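You operate a simulated robot arm through the tools that you are given. There is no shell and no other tool.

You are at the controls of a simulated robot arm. One attempt, no reset.

## Task
Put the blue bottle from the despatch bench top on the carton card. Then take the yellow clip labelled "local" from the despatch bench top and put it on top of the orange mask. Then put the blue cap on top of the orange filter on the despatch bench top. Then take the green bottle from the despatch bench top and leave it on top of the blue jar on the despatch bench top. Keep to this order. Set down upright: blue bottle, green bottle.

Only the result counts: the job must be done as asked and must still hold three seconds after the hand-in. Knocking over, shifting, dropping, spilling or breaking anything else fails it. A push-on lid holds only when it is set on centred and level and pressed home; a screw cap is set on level and turned clockwise until tight.

## Robot
A 7-joint arm with a two-finger parallel gripper, fixed in place. Base frame: the origin is on the floor under the middle of its stand, x ahead of it, y to its left, z up; the work surface is at about z = 0.8. Units: m, degrees, N and s.
With the tool pointing down near the work surface it reaches from about 0.34 to 0.76 m from the base axis. Its first joint turns from -115.0 to 115.0 degrees. Payload 3.91 kg.
Tool frame: the origin (TCP) lies between the finger pads and is the grasp point; the fingertips stand 0.03 m ahead of it; z points along the fingers, y is the line along which they close. The gripper opens to 0.11 m. The fingers are 0.02 m wide and 0.01 m thick; the gripper's body (0.048 by 0.112 m) begins 0.055 m behind the TCP.
Orientation is told as [roll, pitch, yaw] about the base's x, y, z axes, in that order, counted from this pose: with the fingers straight down and closing along the base's y, the tool's x points along the base's -x, its y along +y and its z along -z.

## Interface
- The arm moves only by the tool step_arm. Its argument "rows" is a list of rows, each an object (a shift or turn left out is 0, a gripper value left out holds the last) with "offset": the shift along the base's x, y, z in m, a list of three; "turn": the turn, a rotation vector about the base's x, y, z in rad, a list of three; "jaw": the finger opening in m, from 0 to 0.11. In form: [{"offset": [dx, dy, dz], "turn": [wx, wy, wz], "jaw": jaw}, ...]. A call has 1 to 20 rows; each row is the pose to reach, as a shift and turn from the pose commanded when the call began. A row lasts 0.2 s, in which the tool goes at most 0.05 m and 8.6 degrees; a call with a longer step from one row to the next is refused whole, and so is a gripper value outside its range. Where a pose cannot be reached the arm comes as near as it can. A force on the tool above 40 N (or 10 N above the force at the start of the call, whichever is more), or a blocked arm, ends the call early, and 0.2 s more pass. The fingers move at their own pace (about 0.108 m/s each) and stop on an object; they squeeze with about 39 N. The grip force told is the motor's: it shows also when the fingers shut on nothing. Time passes only in rows, and 0.2 s behind the last, so rows that repeat a pose let the fingers close. The reply holds the time, the measured pose of the TCP, the force on the tool along the base axes, the opening and the grip force, in the units named above and with some noise, with the torque about the TCP (base axes, N m) and any sound that the robot's microphone picked up.
- Cameras (640 x 400 px; columns grow to the right, rows downward): "scene" is fixed at [0.3991, -0.652, 1.3786]; the picture's right is [0.97, -0.22, 0.00], its down [-0.08, -0.34, -0.94] and it looks along [0.21, 0.92, -0.34] (base axes); focal length 311 px, centre (320, 200). "wrist" rides on the gripper at [0.072, 0.017, -0.103] in the tool frame; the picture's right is [-0.23, 0.97, 0.00], its down [-0.76, -0.18, -0.62] and it looks along [-0.61, -0.14, 0.78] (tool axes); focal length 222 px, centre (320, 200). There is no depth. A picture from a camera that has moved, and an enlarged one, comes with that camera's place and axes in the base frame and with its lens.
- get_image(camera): a new picture of that camera. No time passes.
- raise_lower(by): slides the trunk up (or, below 0, down) by that many m; the arm rides with it, the base frame stays. It gives what a move gives, with no picture.
- enlarge(camera, box): a new picture of the part [left, top, right, bottom] of that camera's present view, enlarged. No time passes.
- finish_job(): hands the job in; it is judged then, once.

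Places have to be worked out from the pictures, the camera data and where the tool is seen. Open the gripper and draw the arm clear of the work before you hand the job in, unless the task says otherwise.

The tools are called after "Emit:" as name(argument=value, ...) on one line, values as JSON. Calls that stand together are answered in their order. step_arm: Moves the arm, as the interface text tells. Its arguments: {"type":"object","properties":{"rows":{"type":"array","items":{"type":"object","properties":{"offset":{"type":"array","items":{"type":"number"}},"turn":{"type":"array","items":{"type":"number"}},"jaw":{"type":"number"}}}}},"required":["rows"]} The other tools are called the same way: raise_lower (by) moves the trunk up or down; get_image (camera) takes a picture; enlarge (camera, box) takes an enlarged picture of a part of a camera's view; finish_job () hands the job in.

At the start:

```text
clock: 0.0
position: [0.462, 0.2768, 1.1232]
ee_rot: [-0.1, 0.0, 0.0]
wrist_force: [0.0, 0.6, 0.3]
ft_torque: [-0.01, -0.03, 0.01]
width: 0.1101
grasp_force: 0.0
trunk travel left (down, up): [-0.725, 0.265]
```

scene: 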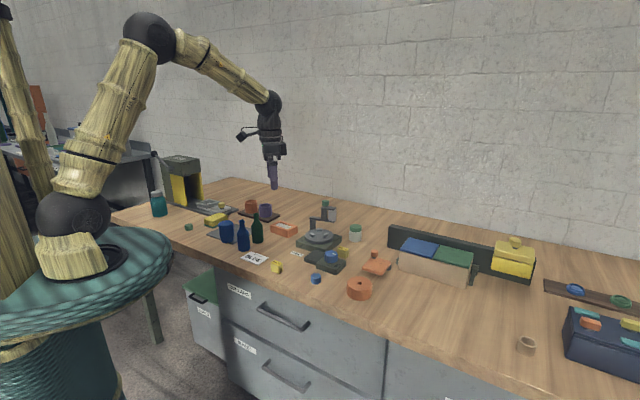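
wrist: 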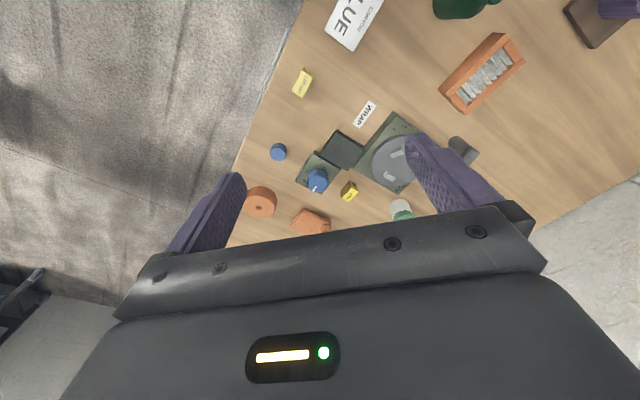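

I start by looking closely at the bench in enlarged views to identify all items and labels.

Emit:
enlarge(camera="scene", box=[140, 170, 300, 270])

Emit:
enlarge(camera="scene", box=[230, 200, 390, 300])

Emit:
enlarge(camera="scene", box=[380, 220, 640, 382])

Emit:
enlarge(camera="wrist", box=[220, 0, 540, 240])

```text
4.00 times, centred on (220, 220) of scene
camera zoom: at [0.3991, -0.652, 1.3786], right [0.97, -0.22, 0.0], down [-0.08, -0.34, -0.94], along [0.21, 0.92, -0.34], focal length 1245 px, centre (720, 120)
```

zoom: 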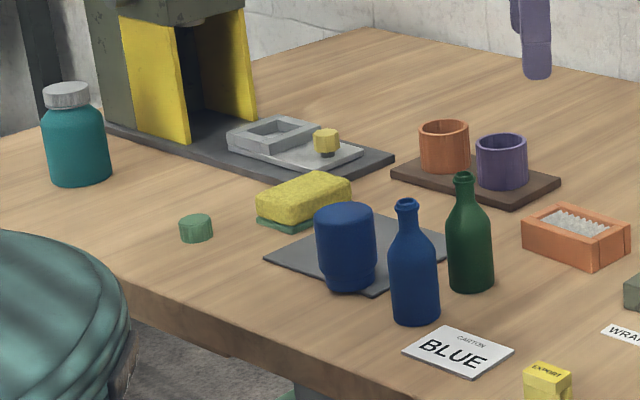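

```text
4.00 times, centred on (310, 250) of scene
camera zoom: at [0.3991, -0.652, 1.3786], right [0.97, -0.22, 0.0], down [-0.08, -0.34, -0.94], along [0.21, 0.92, -0.34], focal length 1245 px, centre (360, 0)
```

zoom: 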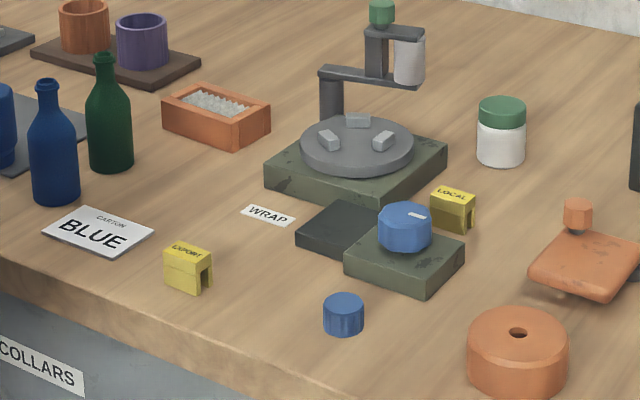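

```text
2.46 times, centred on (510, 301) of scene
camera zoom: at [0.3991, -0.652, 1.3786], right [0.97, -0.22, 0.0], down [-0.08, -0.34, -0.94], along [0.21, 0.92, -0.34], focal length 766 px, centre (-148, -49)
```

zoom: 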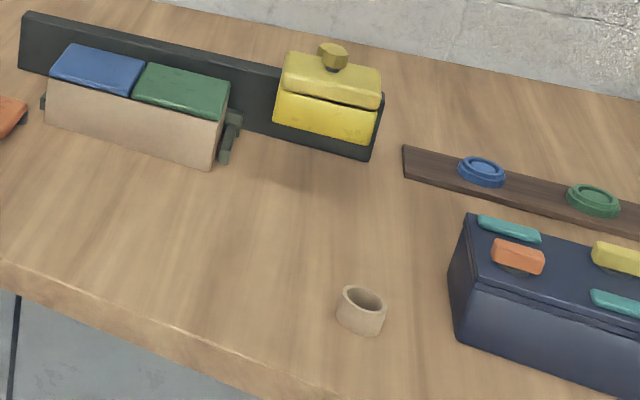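

```text
1.67 times, centred on (380, 120) of wrist
camera zoom: at [0.3905, 0.2925, 1.2283], right [0.23, 0.97, 0.0], down [0.76, -0.18, 0.62], along [0.61, -0.14, -0.78], focal length 370 px, centre (220, 333)
```

zoom: 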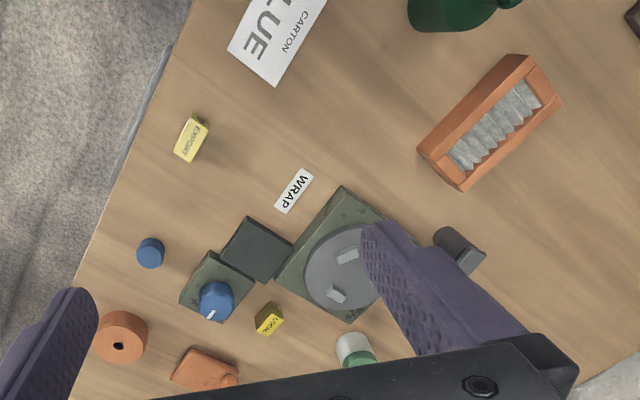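

The overview identifies most items; I want a tighter look at the orange pieces (mask, filter and puck), the clips, and the jar.

Emit:
enlarge(camera="scene", box=[340, 240, 404, 304])

Emit:
enlarge(camera="scene", box=[205, 205, 277, 277])

Emit:
enlarge(camera="scene", box=[260, 215, 360, 290])

Emit:
enlarge(camera="wrist", box=[240, 130, 440, 240])

```text
6.25 times, centred on (372, 272) of scene
camera zoom: at [0.3991, -0.652, 1.3786], right [0.97, -0.22, 0.0], down [-0.08, -0.34, -0.94], along [0.21, 0.92, -0.34], focal length 1946 px, centre (-5, -250)
```

zoom: 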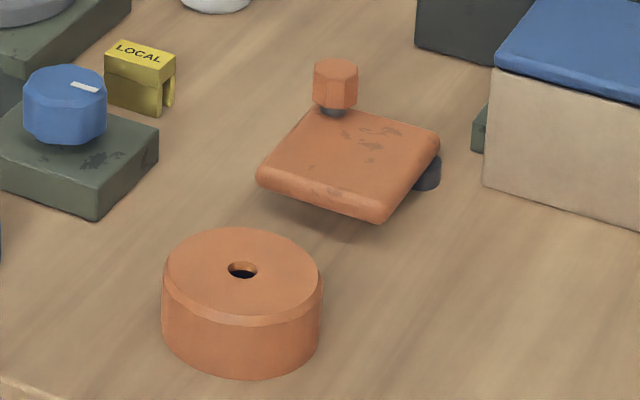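

```text
5.56 times, centred on (241, 241) of scene
camera zoom: at [0.3991, -0.652, 1.3786], right [0.97, -0.22, 0.0], down [-0.08, -0.34, -0.94], along [0.21, 0.92, -0.34], focal length 1730 px, centre (759, -28)
```

zoom: 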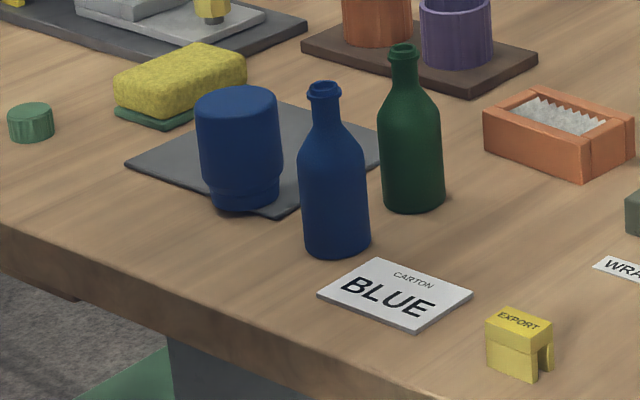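

```text
5.33 times, centred on (310, 252) of scene
camera zoom: at [0.3991, -0.652, 1.3786], right [0.97, -0.22, 0.0], down [-0.08, -0.34, -0.94], along [0.21, 0.92, -0.34], focal length 1660 px, centre (373, -80)
```

zoom: 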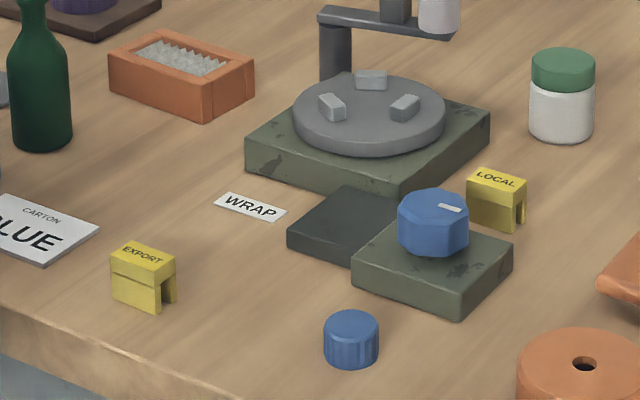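

```text
3.20 times, centred on (340, 185) of wrist
camera zoom: at [0.3905, 0.2925, 1.2283], right [0.23, 0.97, 0.0], down [0.76, -0.18, 0.62], along [0.61, -0.14, -0.78], focal length 711 px, centre (256, 248)
```

zoom: 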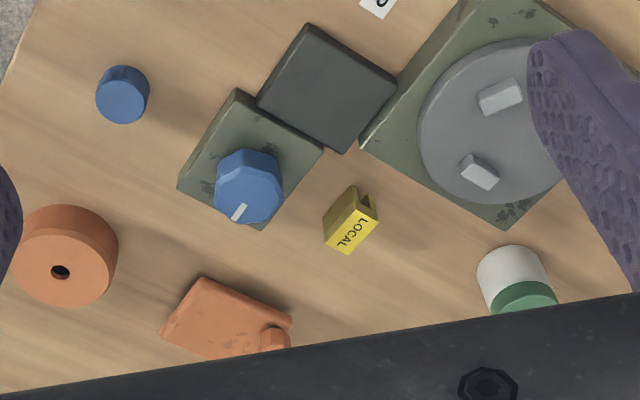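

The slab with the hex knob, the puck and the pleated box are all orange, so I need a better angle to tell the mask from the filter. I'll move the wrist camera over that area at safe height.

Emit:
step_arm(rows=[{"offset": [0.04, -0.02, 0]}, {"offset": [0.08, -0.04, 0]}, {"offset": [0.12, -0.06, -0.01]}, {"offset": [0.16, -0.07, -0.02]}, {"offset": [0.19, -0.08, -0.03]}])

Emit:
enlarge(camera="scene", box=[180, 270, 420, 400])

Emit:
get_image(camera="wrist")

```text
clock: 1.2
position: [0.6539, 0.1971, 1.0939]
ee_rot: [0.0, 0.1, 0.1]
wrist_force: [1.5, 0.0, -0.8]
ft_torque: [0.0, 0.01, -0.02]
width: 0.1101
grasp_force: 0.1
trunk travel left (down, up): [-0.725, 0.265]
```

```text
2.67 times, centred on (300, 335) of scene
camera zoom: at [0.3991, -0.652, 1.3786], right [0.97, -0.22, 0.0], down [-0.08, -0.34, -0.94], along [0.21, 0.92, -0.34], focal length 830 px, centre (373, -160)
```

zoom: 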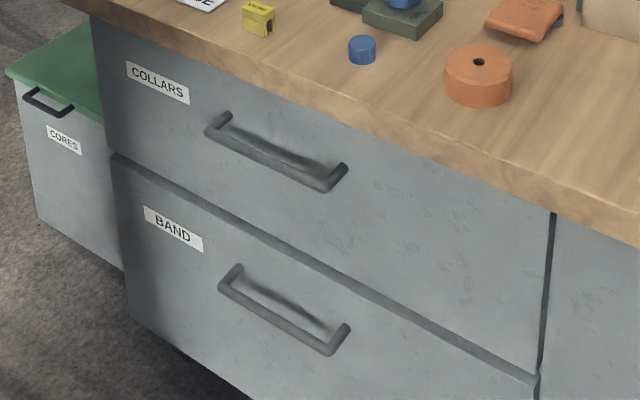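

```text
taken
camera wrist: at [0.581, 0.2137, 1.1985], right [0.23, 0.97, 0.0], down [0.76, -0.18, 0.62], along [0.61, -0.14, -0.78], focal length 222 px, centre (320, 200)
```

wrist: 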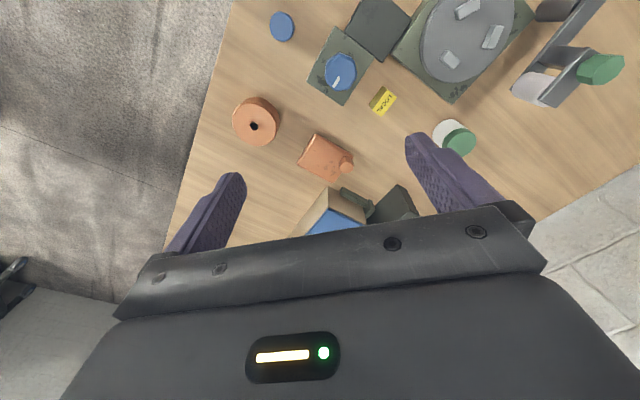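

Emit:
enlarge(camera="wrist", box=[220, 70, 400, 190])

Emit:
enlarge(camera="scene", box=[355, 240, 415, 290])

```text
3.33 times, centred on (310, 130) of wrist
camera zoom: at [0.581, 0.2137, 1.1985], right [0.23, 0.97, 0.0], down [0.76, -0.18, 0.62], along [0.61, -0.14, -0.78], focal length 740 px, centre (353, 433)
```

zoom: 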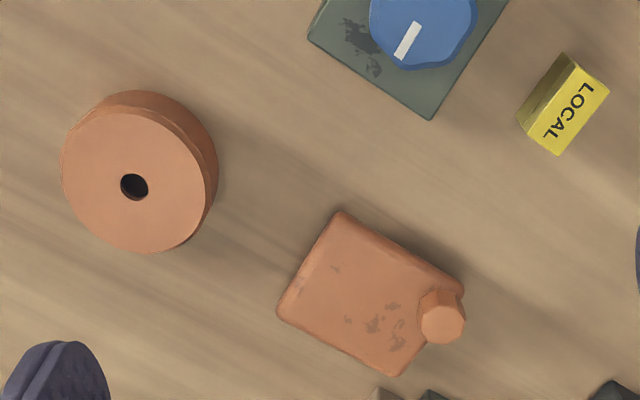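

```text
8.00 times, centred on (385, 265) of scene
camera zoom: at [0.3991, -0.652, 1.3786], right [0.97, -0.22, 0.0], down [-0.08, -0.34, -0.94], along [0.21, 0.92, -0.34], focal length 2491 px, centre (-200, -320)
```

zoom: 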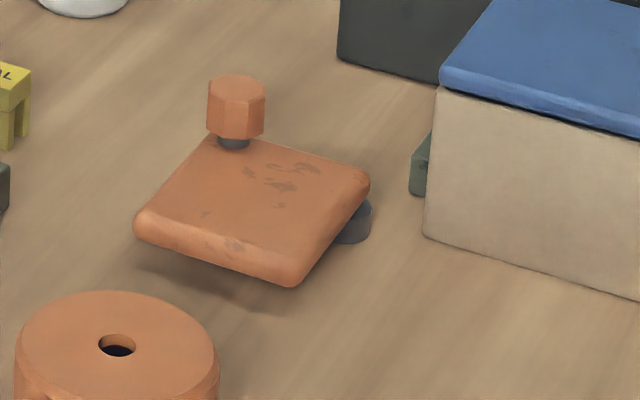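

The slab stands on a dark foot with a hex knob; I should check whether any other orange object elsewhere could be the "mask" before deciding.

Emit:
enlarge(camera="scene", box=[0, 60, 200, 220])

Emit:
enlarge(camera="scene", box=[520, 270, 640, 400])

Emit:
enlarge(camera="scene", box=[150, 140, 300, 240])

Emit:
enlarge(camera="scene", box=[380, 210, 550, 310])

```text
2.50 times, centred on (100, 140) of scene
camera zoom: at [0.3991, -0.652, 1.3786], right [0.97, -0.22, 0.0], down [-0.08, -0.34, -0.94], along [0.21, 0.92, -0.34], focal length 778 px, centre (870, 350)
```

zoom: 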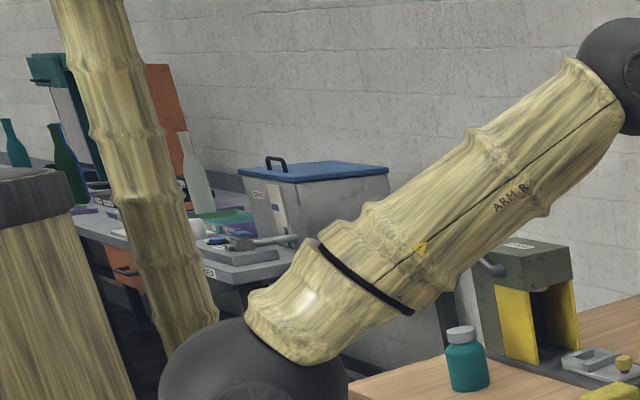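

```text
3.08 times, centred on (580, 335) of scene
camera zoom: at [0.3991, -0.652, 1.3786], right [0.97, -0.22, 0.0], down [-0.08, -0.34, -0.94], along [0.21, 0.92, -0.34], focal length 958 px, centre (-480, -215)
```

zoom: 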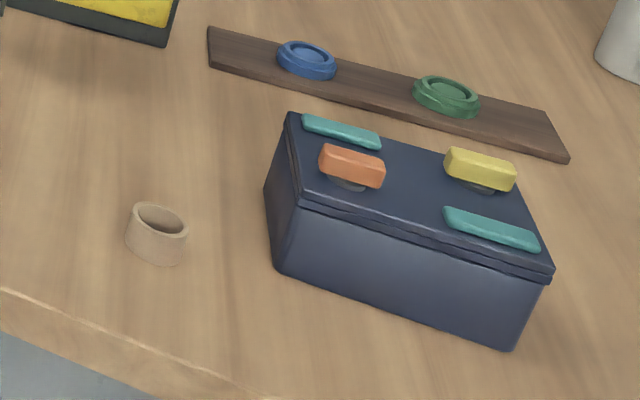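

```text
4.00 times, centred on (225, 190) of scene
camera zoom: at [0.3991, -0.652, 1.3786], right [0.97, -0.22, 0.0], down [-0.08, -0.34, -0.94], along [0.21, 0.92, -0.34], focal length 1245 px, centre (700, 240)
```

zoom: 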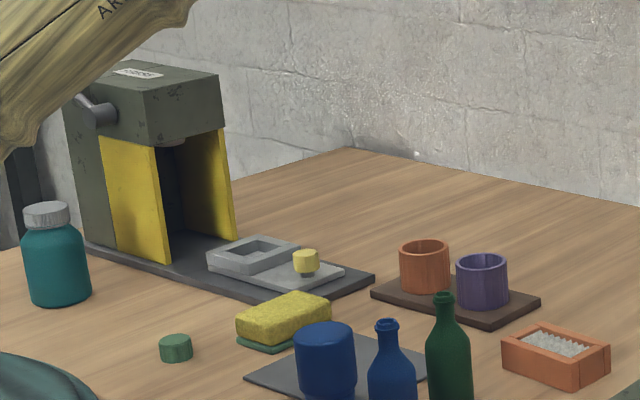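

```text
3.76 times, centred on (465, 260) of scene
camera zoom: at [0.3991, -0.652, 1.3786], right [0.97, -0.22, 0.0], down [-0.08, -0.34, -0.94], along [0.21, 0.92, -0.34], focal length 1172 px, centre (-226, -26)
```

zoom: 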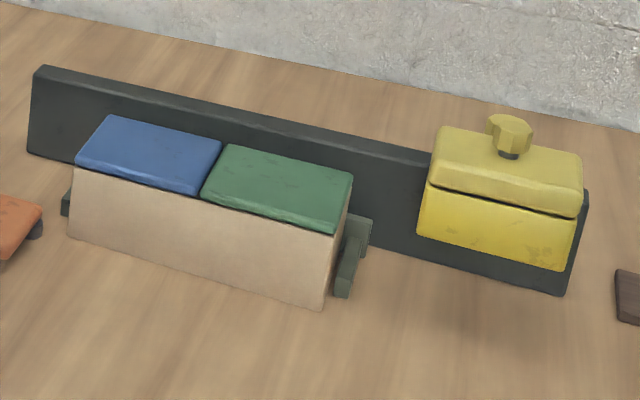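

I'll tilt the wrist camera toward the slab and the disc from the robot side to see how they are constructed underneath.

Emit:
step_arm(rows=[{"offset": [-0.03, 0.01, -0.02], "turn": [0, -0.13, 0]}, {"offset": [-0.06, 0.02, -0.05], "turn": [0, -0.26, 0]}, {"offset": [-0.09, 0.03, -0.08], "turn": [0, -0.39, 0]}, {"offset": [-0.11, 0.035, -0.11], "turn": [0, -0.52, 0]}, {"offset": [-0.12, 0.035, -0.14], "turn": [0, -0.56, 0]}])

Emit:
get_image(camera="wrist")

Emit:
get_image(camera="scene")

```text
clock: 2.4
position: [0.5329, 0.2304, 0.954]
ee_rot: [-0.1, -32.2, -0.1]
wrist_force: [-0.8, 0.3, 0.4]
ft_torque: [0.04, 0.02, 0.05]
width: 0.1101
grasp_force: 0.0
trunk travel left (down, up): [-0.725, 0.265]
```

```text
taken
camera wrist: at [0.4163, 0.2469, 1.0031], right [0.19, 0.97, 0.12], down [0.31, -0.18, 0.93], along [0.93, -0.14, -0.34], focal length 222 px, centre (320, 200)
```

wrist: 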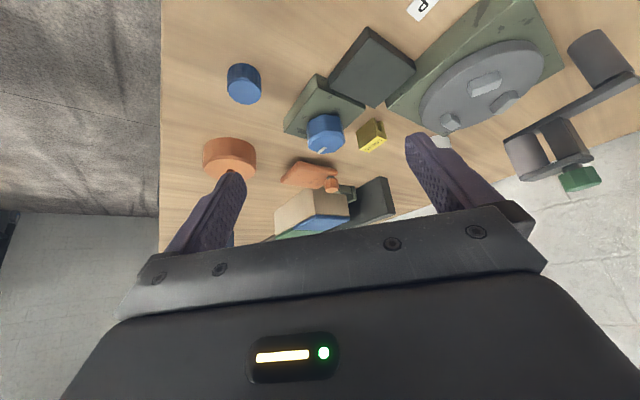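

```text
taken
```

scene: 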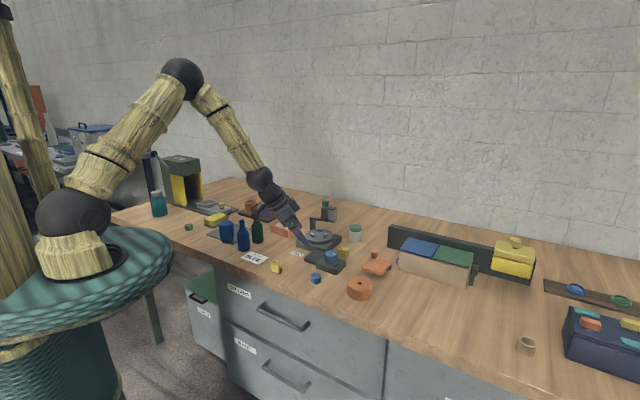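

Emit:
enlarge(camera="wrist", box=[190, 110, 410, 240])

```text
2.91 times, centred on (300, 175) of wrist
camera zoom: at [0.4163, 0.2469, 1.0031], right [0.19, 0.97, 0.12], down [0.31, -0.18, 0.93], along [0.93, -0.14, -0.34], focal length 646 px, centre (378, 273)
```

zoom: 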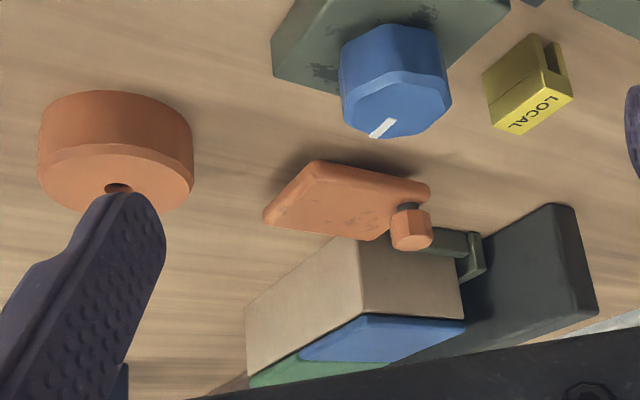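

The slab is a raised plate on a corner post with a hex knob. I'll take close-ups of the slab and disc from above before deciding, then the pleated box.

Emit:
step_arm(rows=[{"offset": [0.01, -0.01, 0.03], "turn": [0, 0.11, 0]}, {"offset": [0.04, -0.03, 0.04], "turn": [0, 0.23, 0]}, {"offset": [0.08, -0.05, 0.04], "turn": [0, 0.34, 0]}, {"offset": [0.12, -0.07, 0.04], "turn": [0, 0.45, 0]}, {"offset": [0.16, -0.09, 0.035], "turn": [0, 0.56, 0]}])

Emit:
get_image(camera="wrist")

Emit:
enlarge(camera="wrist", box=[220, 60, 440, 210])

```text
clock: 3.6
position: [0.6954, 0.1381, 0.9868]
ee_rot: [0.2, 0.2, 0.0]
wrist_force: [-0.2, 0.4, 1.8]
ft_torque: [0.0, 0.02, -0.01]
width: 0.1096
grasp_force: 0.2
trunk travel left (down, up): [-0.725, 0.265]
```

```text
taken
camera wrist: at [0.6239, 0.1558, 1.0916], right [0.23, 0.97, 0.0], down [0.76, -0.18, 0.62], along [0.6, -0.14, -0.78], focal length 222 px, centre (320, 200)
```

wrist: 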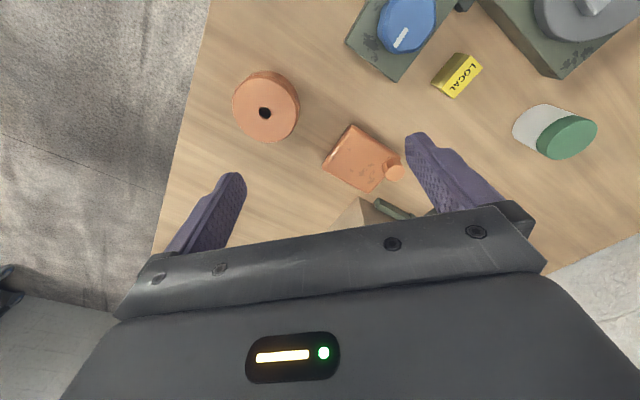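

```text
2.67 times, centred on (330, 135) of wrist
camera zoom: at [0.6239, 0.1558, 1.0916], right [0.23, 0.97, 0.0], down [0.76, -0.18, 0.62], along [0.6, -0.14, -0.78], focal length 592 px, centre (293, 373)
```

zoom: 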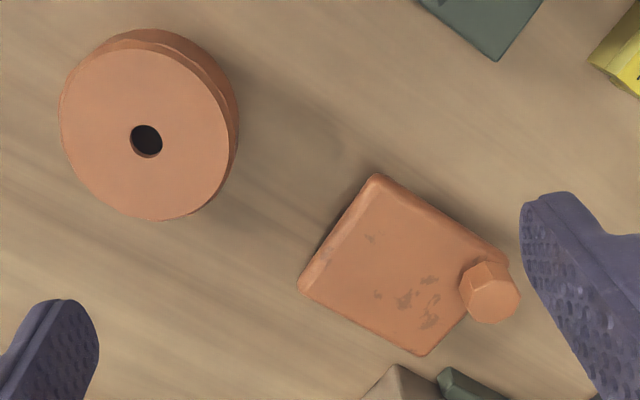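

The slab triangulates to about (0.78, 0.18), radius 0.80 – outside normal reach – while the disc at (0.69, 0.08) is well inside. Now a closer look at the pleated orange box and the left-hand items.

Emit:
step_arm(rows=[{"offset": [-0.01, 0.02, 0.04]}, {"offset": [-0.03, 0.05, 0.07]}, {"offset": [-0.06, 0.09, 0.07]}, {"offset": [-0.09, 0.13, 0.07]}, {"offset": [-0.12, 0.17, 0.07]}, {"offset": [-0.15, 0.21, 0.07]}, {"offset": [-0.18, 0.24, 0.07]}, {"offset": [-0.2, 0.27, 0.07]}])

Emit:
get_image(camera="wrist")

```text
clock: 5.4
position: [0.4927, 0.412, 1.061]
ee_rot: [0.0, 0.0, 0.1]
wrist_force: [0.1, 0.0, 0.8]
ft_torque: [0.01, 0.01, -0.05]
width: 0.1101
grasp_force: 0.0
trunk travel left (down, up): [-0.725, 0.265]
```

```text
taken
camera wrist: at [0.4203, 0.427, 1.1638], right [0.23, 0.97, 0.0], down [0.76, -0.18, 0.62], along [0.61, -0.14, -0.78], focal length 222 px, centre (320, 200)
```

wrist: 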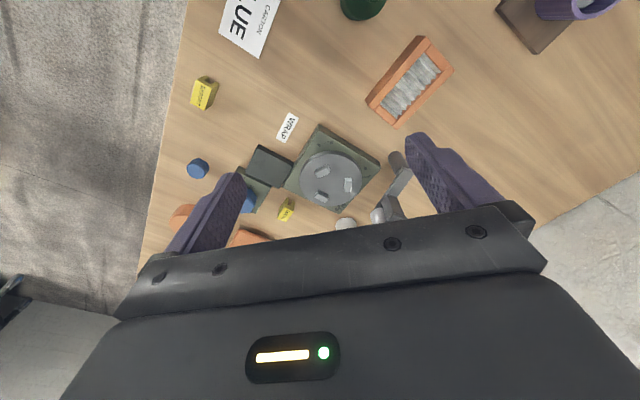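

Emit:
enlarge(camera="wrist", box=[350, 20, 470, 140])

Emit:
enlarge(camera="wrist", box=[160, 0, 300, 120])

Emit:
enlarge(camera="scene", box=[265, 215, 305, 240])

Emit:
enlarge(camera="scene", box=[335, 270, 385, 305])

```text
3.33 times, centred on (410, 80) of wrist
camera zoom: at [0.4203, 0.427, 1.1638], right [0.23, 0.97, 0.0], down [0.76, -0.18, 0.62], along [0.61, -0.14, -0.78], focal length 740 px, centre (20, 600)
```

zoom: 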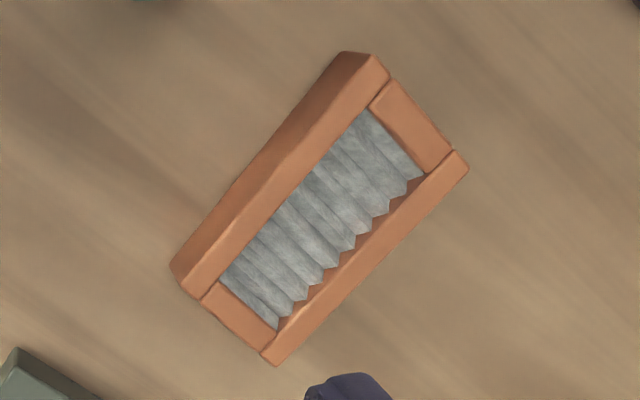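

```text
3.33 times, centred on (230, 60) of wrist
camera zoom: at [0.4203, 0.427, 1.1638], right [0.23, 0.97, 0.0], down [0.76, -0.18, 0.62], along [0.61, -0.14, -0.78], focal length 740 px, centre (620, 667)
```

zoom: 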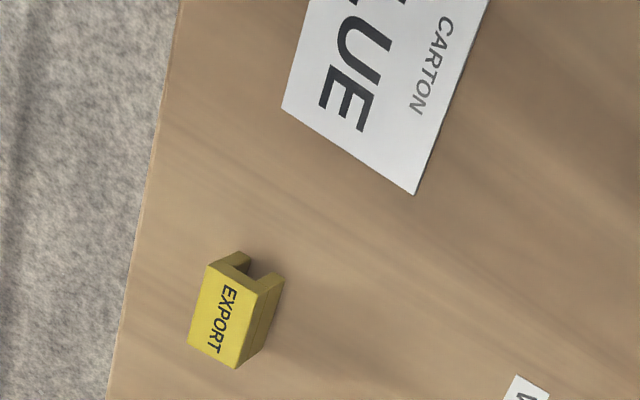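

```text
16.00 times, centred on (285, 228) of scene
camera zoom: at [0.3991, -0.652, 1.3786], right [0.97, -0.22, 0.0], down [-0.08, -0.34, -0.94], along [0.21, 0.92, -0.34], focal length 4981 px, centre (880, -240)
```

zoom: 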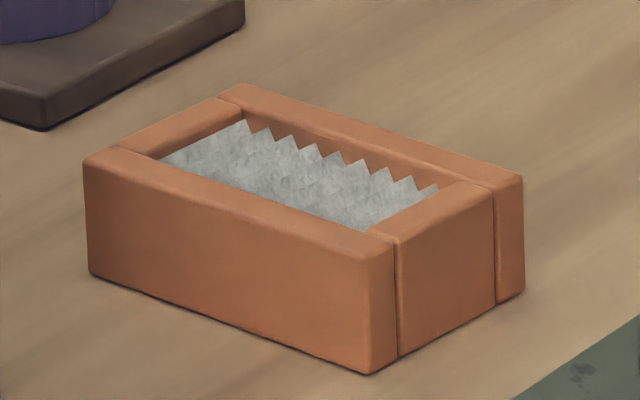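

```text
11.43 times, centred on (360, 288) of scene
camera zoom: at [0.3991, -0.652, 1.3786], right [0.97, -0.22, 0.0], down [-0.08, -0.34, -0.94], along [0.21, 0.92, -0.34], focal length 3558 px, centre (-137, -800)
```

zoom: 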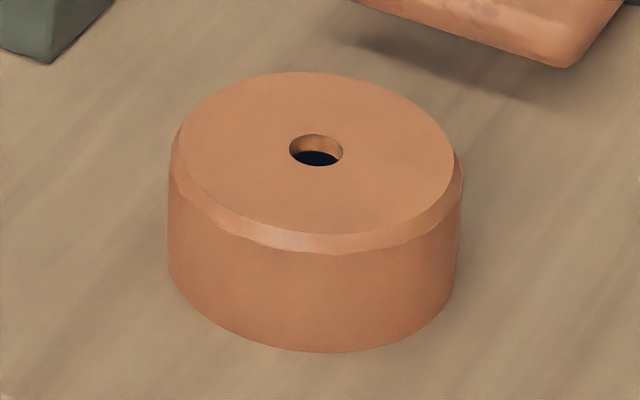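

The box is clearly a pleated filter (frame plus zigzag media), so the hollow disc with the aperture, in reach, is my pick for the mask. Next I view the bottles, jar and card from above to refine positions.

Emit:
step_arm(rows=[{"offset": [-0.04, 0.0, 0.0]}, {"offset": [-0.08, 0.0, 0.0]}, {"offset": [-0.12, 0.0, 0.0]}, {"offset": [-0.15, 0.01, 0.0]}, {"offset": [-0.17, 0.02, 0.0]}])

Emit:
get_image(camera="wrist")

Emit:
enlarge(camera="wrist", box=[200, 0, 440, 150])

```text
clock: 6.6
position: [0.3211, 0.4338, 1.0609]
ee_rot: [0.0, 0.0, 0.1]
wrist_force: [0.2, 0.2, 0.5]
ft_torque: [-0.02, -0.01, 0.0]
width: 0.1101
grasp_force: 0.0
trunk travel left (down, up): [-0.725, 0.265]
```

```text
taken
camera wrist: at [0.249, 0.4497, 1.1643], right [0.23, 0.97, 0.0], down [0.76, -0.18, 0.62], along [0.61, -0.14, -0.78], focal length 222 px, centre (320, 200)
```

wrist: 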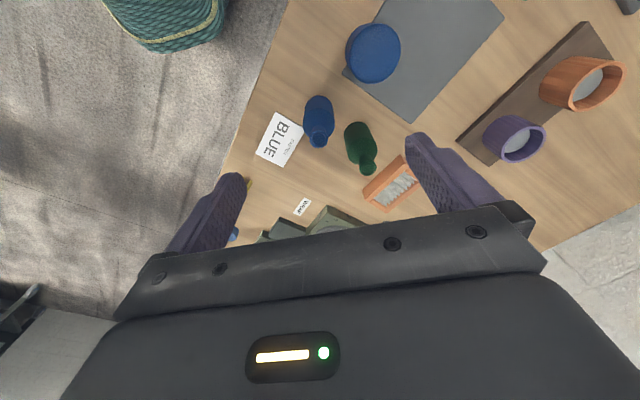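

```text
2.67 times, centred on (320, 75) of wrist
camera zoom: at [0.249, 0.4497, 1.1643], right [0.23, 0.97, 0.0], down [0.76, -0.18, 0.62], along [0.61, -0.14, -0.78], focal length 592 px, centre (320, 533)
```

zoom: 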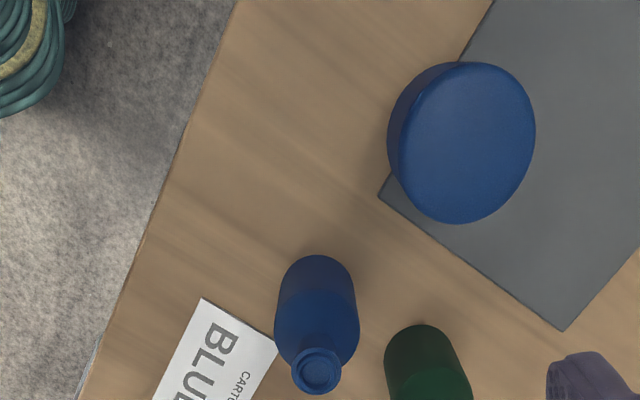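

Blue bottle axis is at about (0.352, 0.4245) with its mouth at z≈0.914; card centre is about (0.3875, 0.3495). I turn the hand 45° so the fingers close across the line towards the green bottle, partly close the jaw and hover above the blue bottle.

Emit:
step_arm(rows=[{"offset": [0.005, -0.002, 0], "turn": [0, 0, 0.13], "jaw": 0.08}, {"offset": [0.01, -0.004, 0], "turn": [0, 0, 0.26], "jaw": 0.08}, {"offset": [0.015, -0.006, 0], "turn": [0, 0, 0.39], "jaw": 0.08}, {"offset": [0.02, -0.008, 0], "turn": [0, 0, 0.52], "jaw": 0.08}, {"offset": [0.025, -0.009, 0], "turn": [0, 0, 0.65], "jaw": 0.08}, {"offset": [0.031, -0.0093, -0.02], "turn": [0, 0, 0.785], "jaw": 0.08}, {"offset": [0.031, -0.0093, -0.06], "turn": [0, 0, 0.785], "jaw": 0.08}])

Emit:
get_image(camera="wrist")

Emit:
enlarge(camera="scene", box=[190, 160, 310, 280])

```text
clock: 8.2
position: [0.3522, 0.4234, 0.9997]
ee_rot: [0.0, 0.0, 45.1]
wrist_force: [-0.7, -0.2, -0.2]
ft_torque: [0.02, 0.01, -0.02]
width: 0.0803
grasp_force: 0.1
trunk travel left (down, up): [-0.725, 0.265]
```

```text
taken
camera wrist: at [0.2897, 0.3833, 1.1037], right [-0.53, 0.85, 0.0], down [0.66, 0.41, 0.62], along [0.53, 0.33, -0.78], focal length 222 px, centre (320, 200)
```

wrist: 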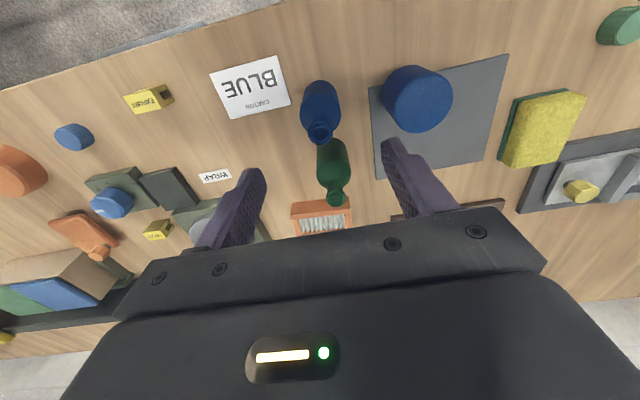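

```text
3.33 times, centred on (250, 220) of scene
camera zoom: at [0.3991, -0.652, 1.3786], right [0.97, -0.22, 0.0], down [-0.08, -0.34, -0.94], along [0.21, 0.92, -0.34], focal length 1038 px, centre (553, 133)
```

zoom: 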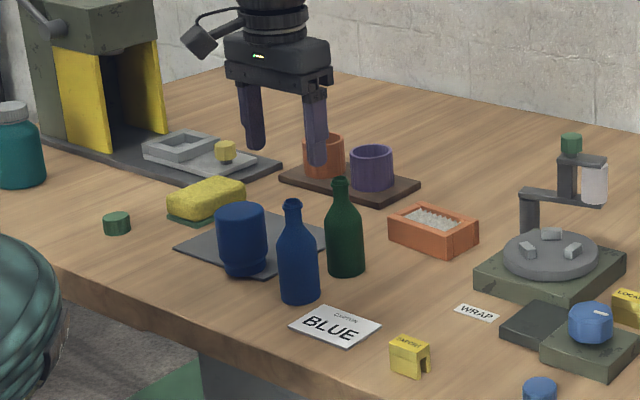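

The bottle mouth appears exactly on the projected tool axis (col 320, row ~131), so alignment is good. I descend to z≈0.868, keeping the jaw at 0.08.

Emit:
step_arm(rows=[{"offset": [0, 0.001, -0.04], "jaw": 0.08}, {"offset": [0, 0.001, -0.08], "jaw": 0.08}, {"offset": [0, 0.001, -0.11], "jaw": 0.08}, {"offset": [0, 0.001, -0.125], "jaw": 0.08}, {"offset": [0, 0.001, -0.132], "jaw": 0.08}])

Emit:
enlarge(camera="scene", box=[200, 180, 290, 270])

Emit:
get_image(camera="wrist")

```text
clock: 9.4
position: [0.3506, 0.4228, 0.8683]
ee_rot: [0.0, 0.0, 45.1]
wrist_force: [-0.4, 0.1, -0.1]
ft_torque: [-0.04, 0.01, -0.03]
width: 0.0801
grasp_force: 0.1
trunk travel left (down, up): [-0.725, 0.265]
```

```text
4.44 times, centred on (245, 225) of scene
camera zoom: at [0.3991, -0.652, 1.3786], right [0.97, -0.22, 0.0], down [-0.08, -0.34, -0.94], along [0.21, 0.92, -0.34], focal length 1384 px, centre (653, 89)
```

zoom: 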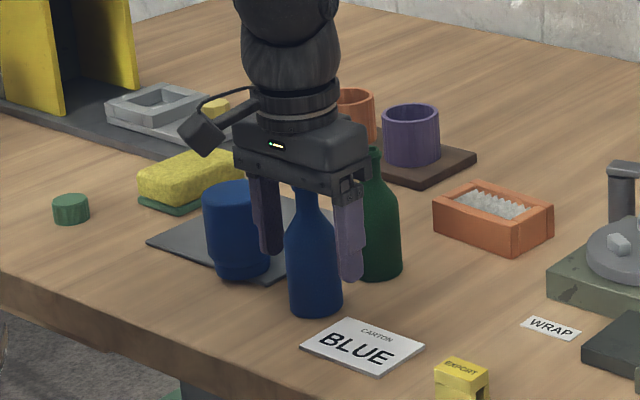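

```text
taken
camera wrist: at [0.2895, 0.3844, 0.9722], right [-0.53, 0.85, 0.0], down [0.66, 0.41, 0.62], along [0.53, 0.33, -0.78], focal length 222 px, centre (320, 200)
```

wrist: 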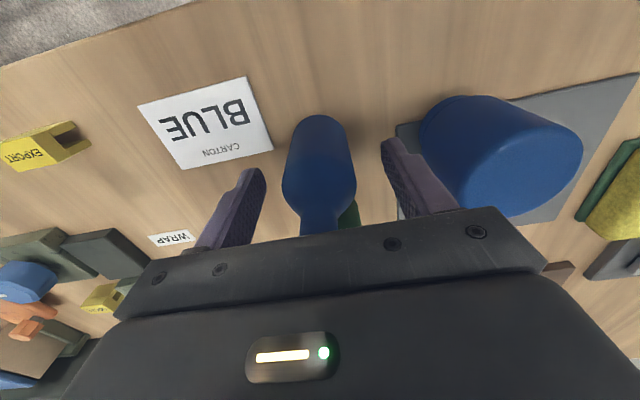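

The bottle sits centred between the fingers with no contact so far (forces ~0). I close the jaw on it.

Emit:
step_arm(rows=[{"offset": [0, 0, 0], "jaw": 0.05}, {"offset": [0, 0, 0], "jaw": 0.03}, {"offset": [0, 0, 0], "jaw": 0.03}, {"offset": [0, 0, 0], "jaw": 0.03}])

```text
clock: 10.4
position: [0.352, 0.4237, 0.8686]
ee_rot: [0.0, 0.0, 45.0]
wrist_force: [-0.2, 0.9, 0.2]
ft_torque: [0.01, -0.03, 0.01]
width: 0.0428
grasp_force: 39.4
trunk travel left (down, up): [-0.725, 0.265]
```

The bottle is gripped (width 0.043, 39 N). I lift it a little and check it hangs straight.

Emit:
step_arm(rows=[{"offset": [0, 0, 0.01], "jaw": 0.03}, {"offset": [0, 0, 0.025], "jaw": 0.03}, {"offset": [0, 0, 0.04], "jaw": 0.03}, {"offset": [0, 0, 0.04], "jaw": 0.03}])

Emit:
enlarge(camera="scene", box=[200, 180, 290, 270])

Emit:
get_image(camera="wrist")

```text
clock: 11.4
position: [0.3531, 0.4239, 0.907]
ee_rot: [0.1, 0.1, 45.0]
wrist_force: [0.7, -0.2, -1.5]
ft_torque: [0.01, -0.01, 0.03]
width: 0.043
grasp_force: 39.2
trunk travel left (down, up): [-0.725, 0.265]
```

```text
4.44 times, centred on (245, 225) of scene
camera zoom: at [0.3991, -0.652, 1.3786], right [0.97, -0.22, 0.0], down [-0.08, -0.34, -0.94], along [0.21, 0.92, -0.34], focal length 1384 px, centre (653, 89)
```

zoom: 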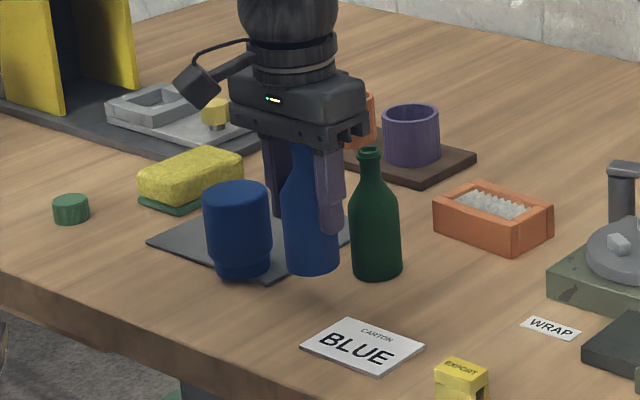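

```text
taken
camera wrist: at [0.2905, 0.3838, 1.0112], right [-0.53, 0.85, 0.0], down [0.66, 0.41, 0.62], along [0.53, 0.33, -0.78], focal length 222 px, centre (320, 200)
```

wrist: 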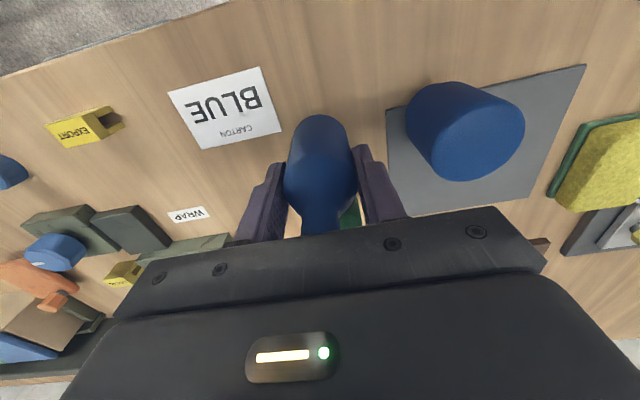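

The bottle hangs upright. Combining both views the card centre is about (0.388, 0.348); I shift the bottle above it and lower to just above the card.

Emit:
step_arm(rows=[{"offset": [0.012, -0.025, 0.0], "jaw": 0.03}, {"offset": [0.024, -0.05, 0.0], "jaw": 0.03}, {"offset": [0.0355, -0.076, 0.0], "jaw": 0.03}, {"offset": [0.0355, -0.076, -0.015], "jaw": 0.03}, {"offset": [0.0355, -0.076, -0.028], "jaw": 0.03}, {"offset": [0.0355, -0.076, -0.028], "jaw": 0.03}])

Emit:
enlarge(camera="scene", box=[210, 200, 300, 290])

Emit:
get_image(camera="wrist")

```text
clock: 12.8
position: [0.389, 0.3474, 0.8777]
ee_rot: [0.0, 0.1, 45.0]
wrist_force: [0.8, -0.4, -1.8]
ft_torque: [0.0, 0.02, -0.04]
width: 0.0426
grasp_force: 38.9
trunk travel left (down, up): [-0.725, 0.265]
```

```text
4.44 times, centred on (255, 245) of scene
camera zoom: at [0.3991, -0.652, 1.3786], right [0.97, -0.22, 0.0], down [-0.08, -0.34, -0.94], along [0.21, 0.92, -0.34], focal length 1384 px, centre (609, 0)
```

zoom: 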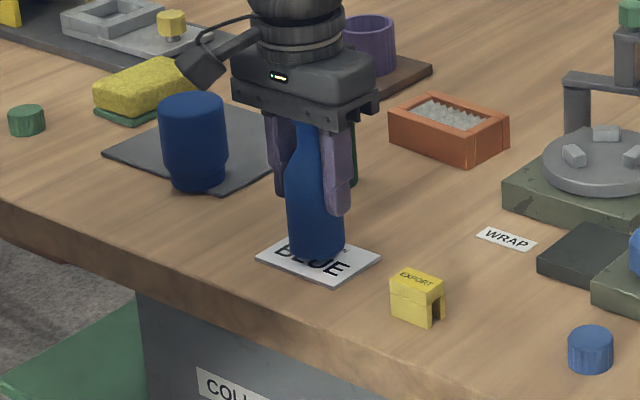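

```text
taken
camera wrist: at [0.3261, 0.3082, 0.9827], right [-0.53, 0.85, 0.0], down [0.66, 0.41, 0.62], along [0.53, 0.33, -0.78], focal length 222 px, centre (320, 200)
```

wrist: 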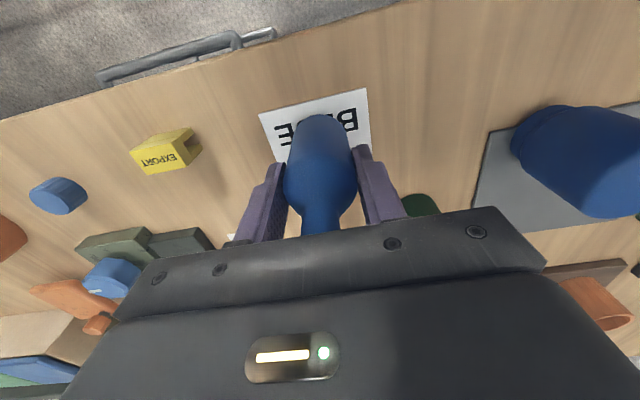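

The bottle is over the card and centred. I lower in millimetre steps watching the vertical force for contact.

Emit:
step_arm(rows=[{"offset": [0, 0, -0.003], "jaw": 0.03}, {"offset": [0, 0, -0.005], "jaw": 0.03}, {"offset": [0, 0, -0.006], "jaw": 0.03}, {"offset": [0, 0, -0.007], "jaw": 0.03}])

```text
clock: 13.8
position: [0.39, 0.3465, 0.8726]
ee_rot: [0.0, -0.1, 45.0]
wrist_force: [-1.6, -0.4, 2.1]
ft_torque: [-0.04, 0.03, 0.0]
width: 0.0427
grasp_force: 38.9
trunk travel left (down, up): [-0.725, 0.265]
```

Vertical force shifted from about -1.8 to +2.1 N, hinting first contact. I nudge down another half-millimetre to confirm.

Emit:
step_arm(rows=[{"offset": [0, 0, -0.0005], "jaw": 0.03}, {"offset": [0, 0, -0.001], "jaw": 0.03}])

Emit:
enlarge(camera="scene", box=[230, 230, 290, 280])

```text
clock: 14.4
position: [0.3895, 0.3479, 0.872]
ee_rot: [0.0, -0.1, 45.0]
wrist_force: [1.1, 0.7, 5.7]
ft_torque: [0.0, -0.07, -0.03]
width: 0.0425
grasp_force: 39.2
trunk travel left (down, up): [-0.725, 0.265]
```

```text
8.00 times, centred on (260, 255) of scene
camera zoom: at [0.3991, -0.652, 1.3786], right [0.97, -0.22, 0.0], down [-0.08, -0.34, -0.94], along [0.21, 0.92, -0.34], focal length 2491 px, centre (800, -240)
```

zoom: 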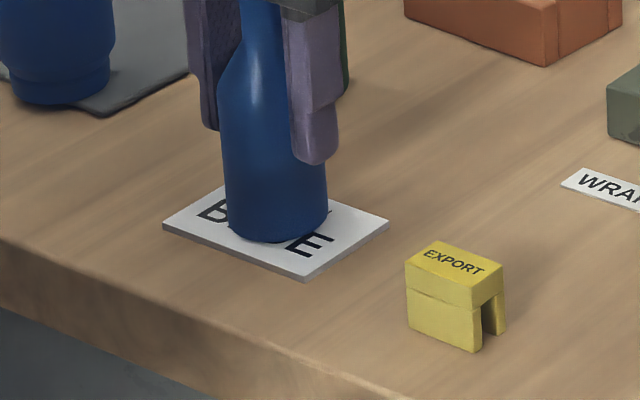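

Contact is confirmed (5.7 N up) and the bottle stands on the card. I open the fingers in place, then rise straight up.

Emit:
step_arm(rows=[{"offset": [0, 0, 0.0005], "jaw": 0.046}, {"offset": [0, 0, 0.0005], "jaw": 0.055}, {"offset": [0, 0, 0.0005], "jaw": 0.07}, {"offset": [0, 0, 0.0005], "jaw": 0.075}, {"offset": [0, 0, 0.0005], "jaw": 0.075}])

Emit:
get_image(camera="wrist")

```text
clock: 15.6
position: [0.3878, 0.3476, 0.872]
ee_rot: [0.1, 0.0, 45.0]
wrist_force: [0.2, -0.6, -0.5]
ft_torque: [-0.01, 0.01, 0.0]
width: 0.075
grasp_force: 0.0
trunk travel left (down, up): [-0.725, 0.265]
```

```text
taken
camera wrist: at [0.3261, 0.3075, 0.9757], right [-0.53, 0.85, 0.0], down [0.66, 0.41, 0.62], along [0.53, 0.33, -0.78], focal length 222 px, centre (320, 200)
```

wrist: 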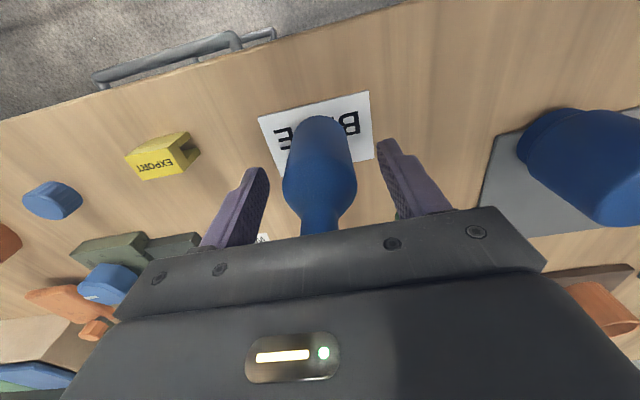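

The bottle is released and standing. I raise the hand straight up well clear.

Emit:
step_arm(rows=[{"offset": [0, 0, 0.02]}, {"offset": [0, 0, 0.06]}, {"offset": [0, 0, 0.1]}, {"offset": [0, 0, 0.14]}, {"offset": [0, 0, 0.17]}])

Emit:
enlarge(camera="scene", box=[210, 200, 310, 290])

Emit:
get_image(camera="wrist")

```text
clock: 16.8
position: [0.3873, 0.3448, 1.0422]
ee_rot: [-0.1, 0.0, 45.0]
wrist_force: [-0.6, -0.4, 0.1]
ft_torque: [0.0, 0.0, 0.0]
width: 0.075
grasp_force: 0.2
trunk travel left (down, up): [-0.725, 0.265]
```

```text
4.44 times, centred on (260, 245) of scene
camera zoom: at [0.3991, -0.652, 1.3786], right [0.97, -0.22, 0.0], down [-0.08, -0.34, -0.94], along [0.21, 0.92, -0.34], focal length 1384 px, centre (587, 0)
```

zoom: 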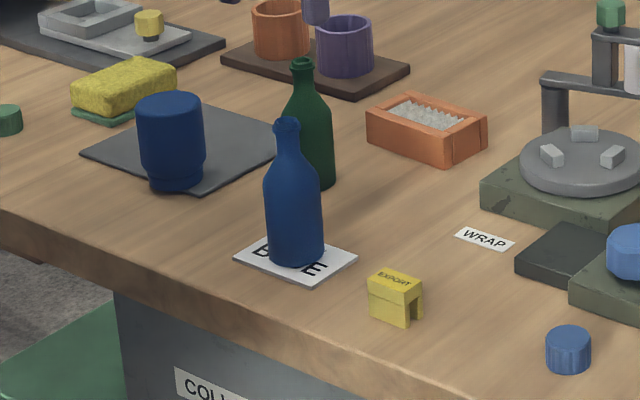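

```text
taken
camera wrist: at [0.325, 0.3061, 1.1455], right [-0.53, 0.85, 0.0], down [0.66, 0.41, 0.62], along [0.53, 0.33, -0.78], focal length 222 px, centre (320, 200)
```

wrist: 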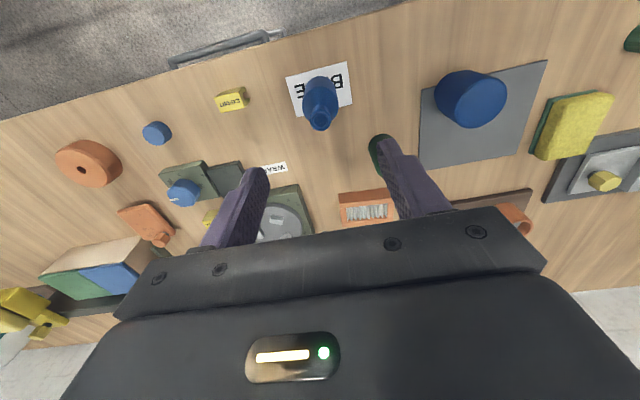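

Step one looks good: bottle upright on the card. Next I fly to a viewing pose near the "LOCAL" clip with yaw back to 0 for a close look.

Emit:
step_arm(rows=[{"offset": [0.03, -0.01, 0.0], "turn": [0, 0, -0.1]}, {"offset": [0.06, -0.02, 0.0], "turn": [0, 0, -0.2]}, {"offset": [0.1, -0.03, 0.0], "turn": [0, 0, -0.33]}, {"offset": [0.14, -0.04, 0.0], "turn": [0, 0, -0.46]}, {"offset": [0.18, -0.05, -0.01], "turn": [0, 0, -0.59]}, {"offset": [0.21, -0.06, -0.02], "turn": [0, 0, -0.7]}, {"offset": [0.24, -0.065, -0.03], "turn": [0, 0, -0.785]}, {"offset": [0.25, -0.065, -0.05], "turn": [0, 0, -0.785]}])

Emit:
get_image(camera="wrist")

Emit:
enlarge(camera="wrist", box=[280, 90, 440, 210])

```text
clock: 18.6
position: [0.6408, 0.2812, 0.9923]
ee_rot: [0.1, -0.1, 0.0]
wrist_force: [0.1, -0.7, -0.8]
ft_torque: [-0.03, -0.02, 0.0]
width: 0.0751
grasp_force: 0.1
trunk travel left (down, up): [-0.725, 0.265]
```

```text
taken
camera wrist: at [0.5687, 0.2975, 1.0962], right [0.23, 0.97, 0.0], down [0.76, -0.18, 0.62], along [0.61, -0.14, -0.78], focal length 222 px, centre (320, 200)
```

wrist: 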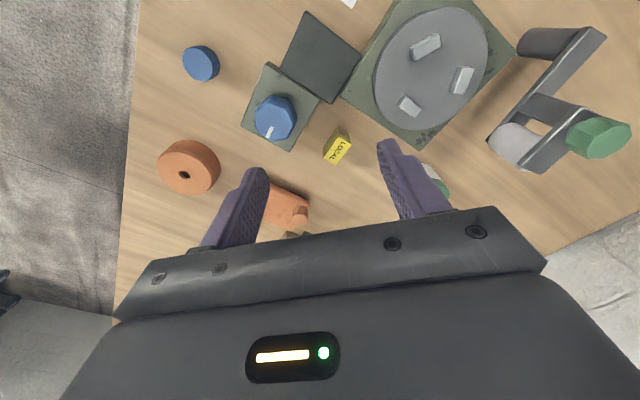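

```text
3.33 times, centred on (360, 150) of wrist
camera zoom: at [0.5687, 0.2975, 1.0962], right [0.23, 0.97, 0.0], down [0.76, -0.18, 0.62], along [0.61, -0.14, -0.78], focal length 740 px, centre (187, 367)
```

zoom: 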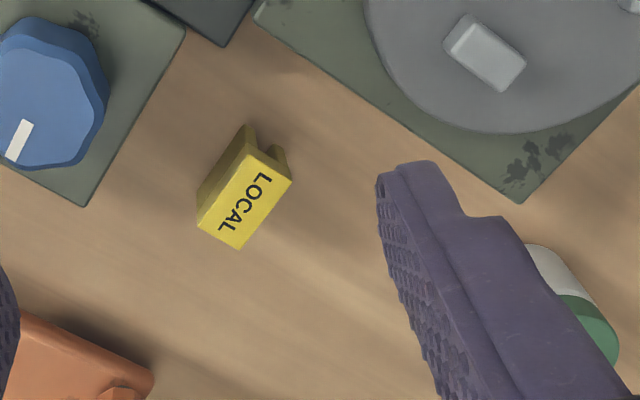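

The LOCAL clip's top centre triangulates to (0.700, 0.289, 0.829), about 0.035 × 0.022 m, long axis along (1,-1); r≈0.757 is just reachable. I rotate yaw to -45° so the fingers close across its narrow width, and hover above it.

Emit:
step_arm(rows=[{"offset": [0.01, 0.001, 0.0], "turn": [0, 0, -0.13], "jaw": 0.05}, {"offset": [0.02, 0.003, 0.0], "turn": [0, 0, -0.26], "jaw": 0.05}, {"offset": [0.03, 0.005, 0.0], "turn": [0, 0, -0.39], "jaw": 0.05}, {"offset": [0.04, 0.006, 0.0], "turn": [0, 0, -0.52], "jaw": 0.05}, {"offset": [0.05, 0.007, -0.01], "turn": [0, 0, -0.65], "jaw": 0.05}, {"offset": [0.0595, 0.008, -0.03], "turn": [0, 0, -0.77], "jaw": 0.05}, {"offset": [0.0595, 0.008, -0.05], "turn": [0, 0, -0.77], "jaw": 0.05}])

Emit:
get_image(camera="wrist")

Emit:
enlarge(camera="scene", box=[280, 180, 400, 300])

```text
clock: 20.2
position: [0.6987, 0.2888, 0.9428]
ee_rot: [0.0, 0.0, -44.1]
wrist_force: [-0.3, -0.5, 0.1]
ft_torque: [0.03, 0.02, 0.0]
width: 0.0502
grasp_force: 0.1
trunk travel left (down, up): [-0.725, 0.265]
```

```text
taken
camera wrist: at [0.6594, 0.3512, 1.0464], right [0.84, 0.54, 0.0], down [0.42, -0.66, 0.62], along [0.34, -0.52, -0.78], focal length 222 px, centre (320, 200)
```

wrist: 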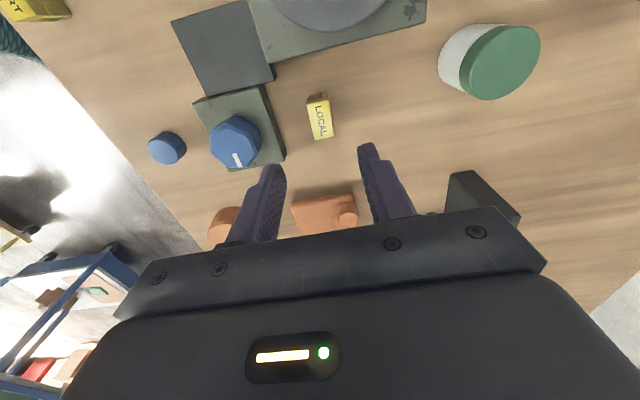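

```text
3.33 times, centred on (340, 240) of scene
camera zoom: at [0.3991, -0.652, 1.3786], right [0.97, -0.22, 0.0], down [-0.08, -0.34, -0.94], along [0.21, 0.92, -0.34], focal length 1038 px, centre (253, 67)
```

zoom: 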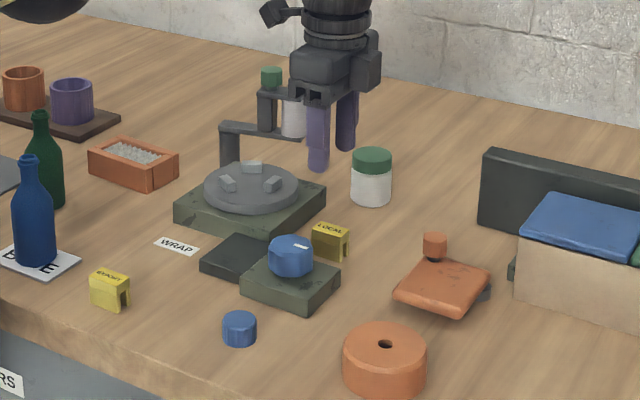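

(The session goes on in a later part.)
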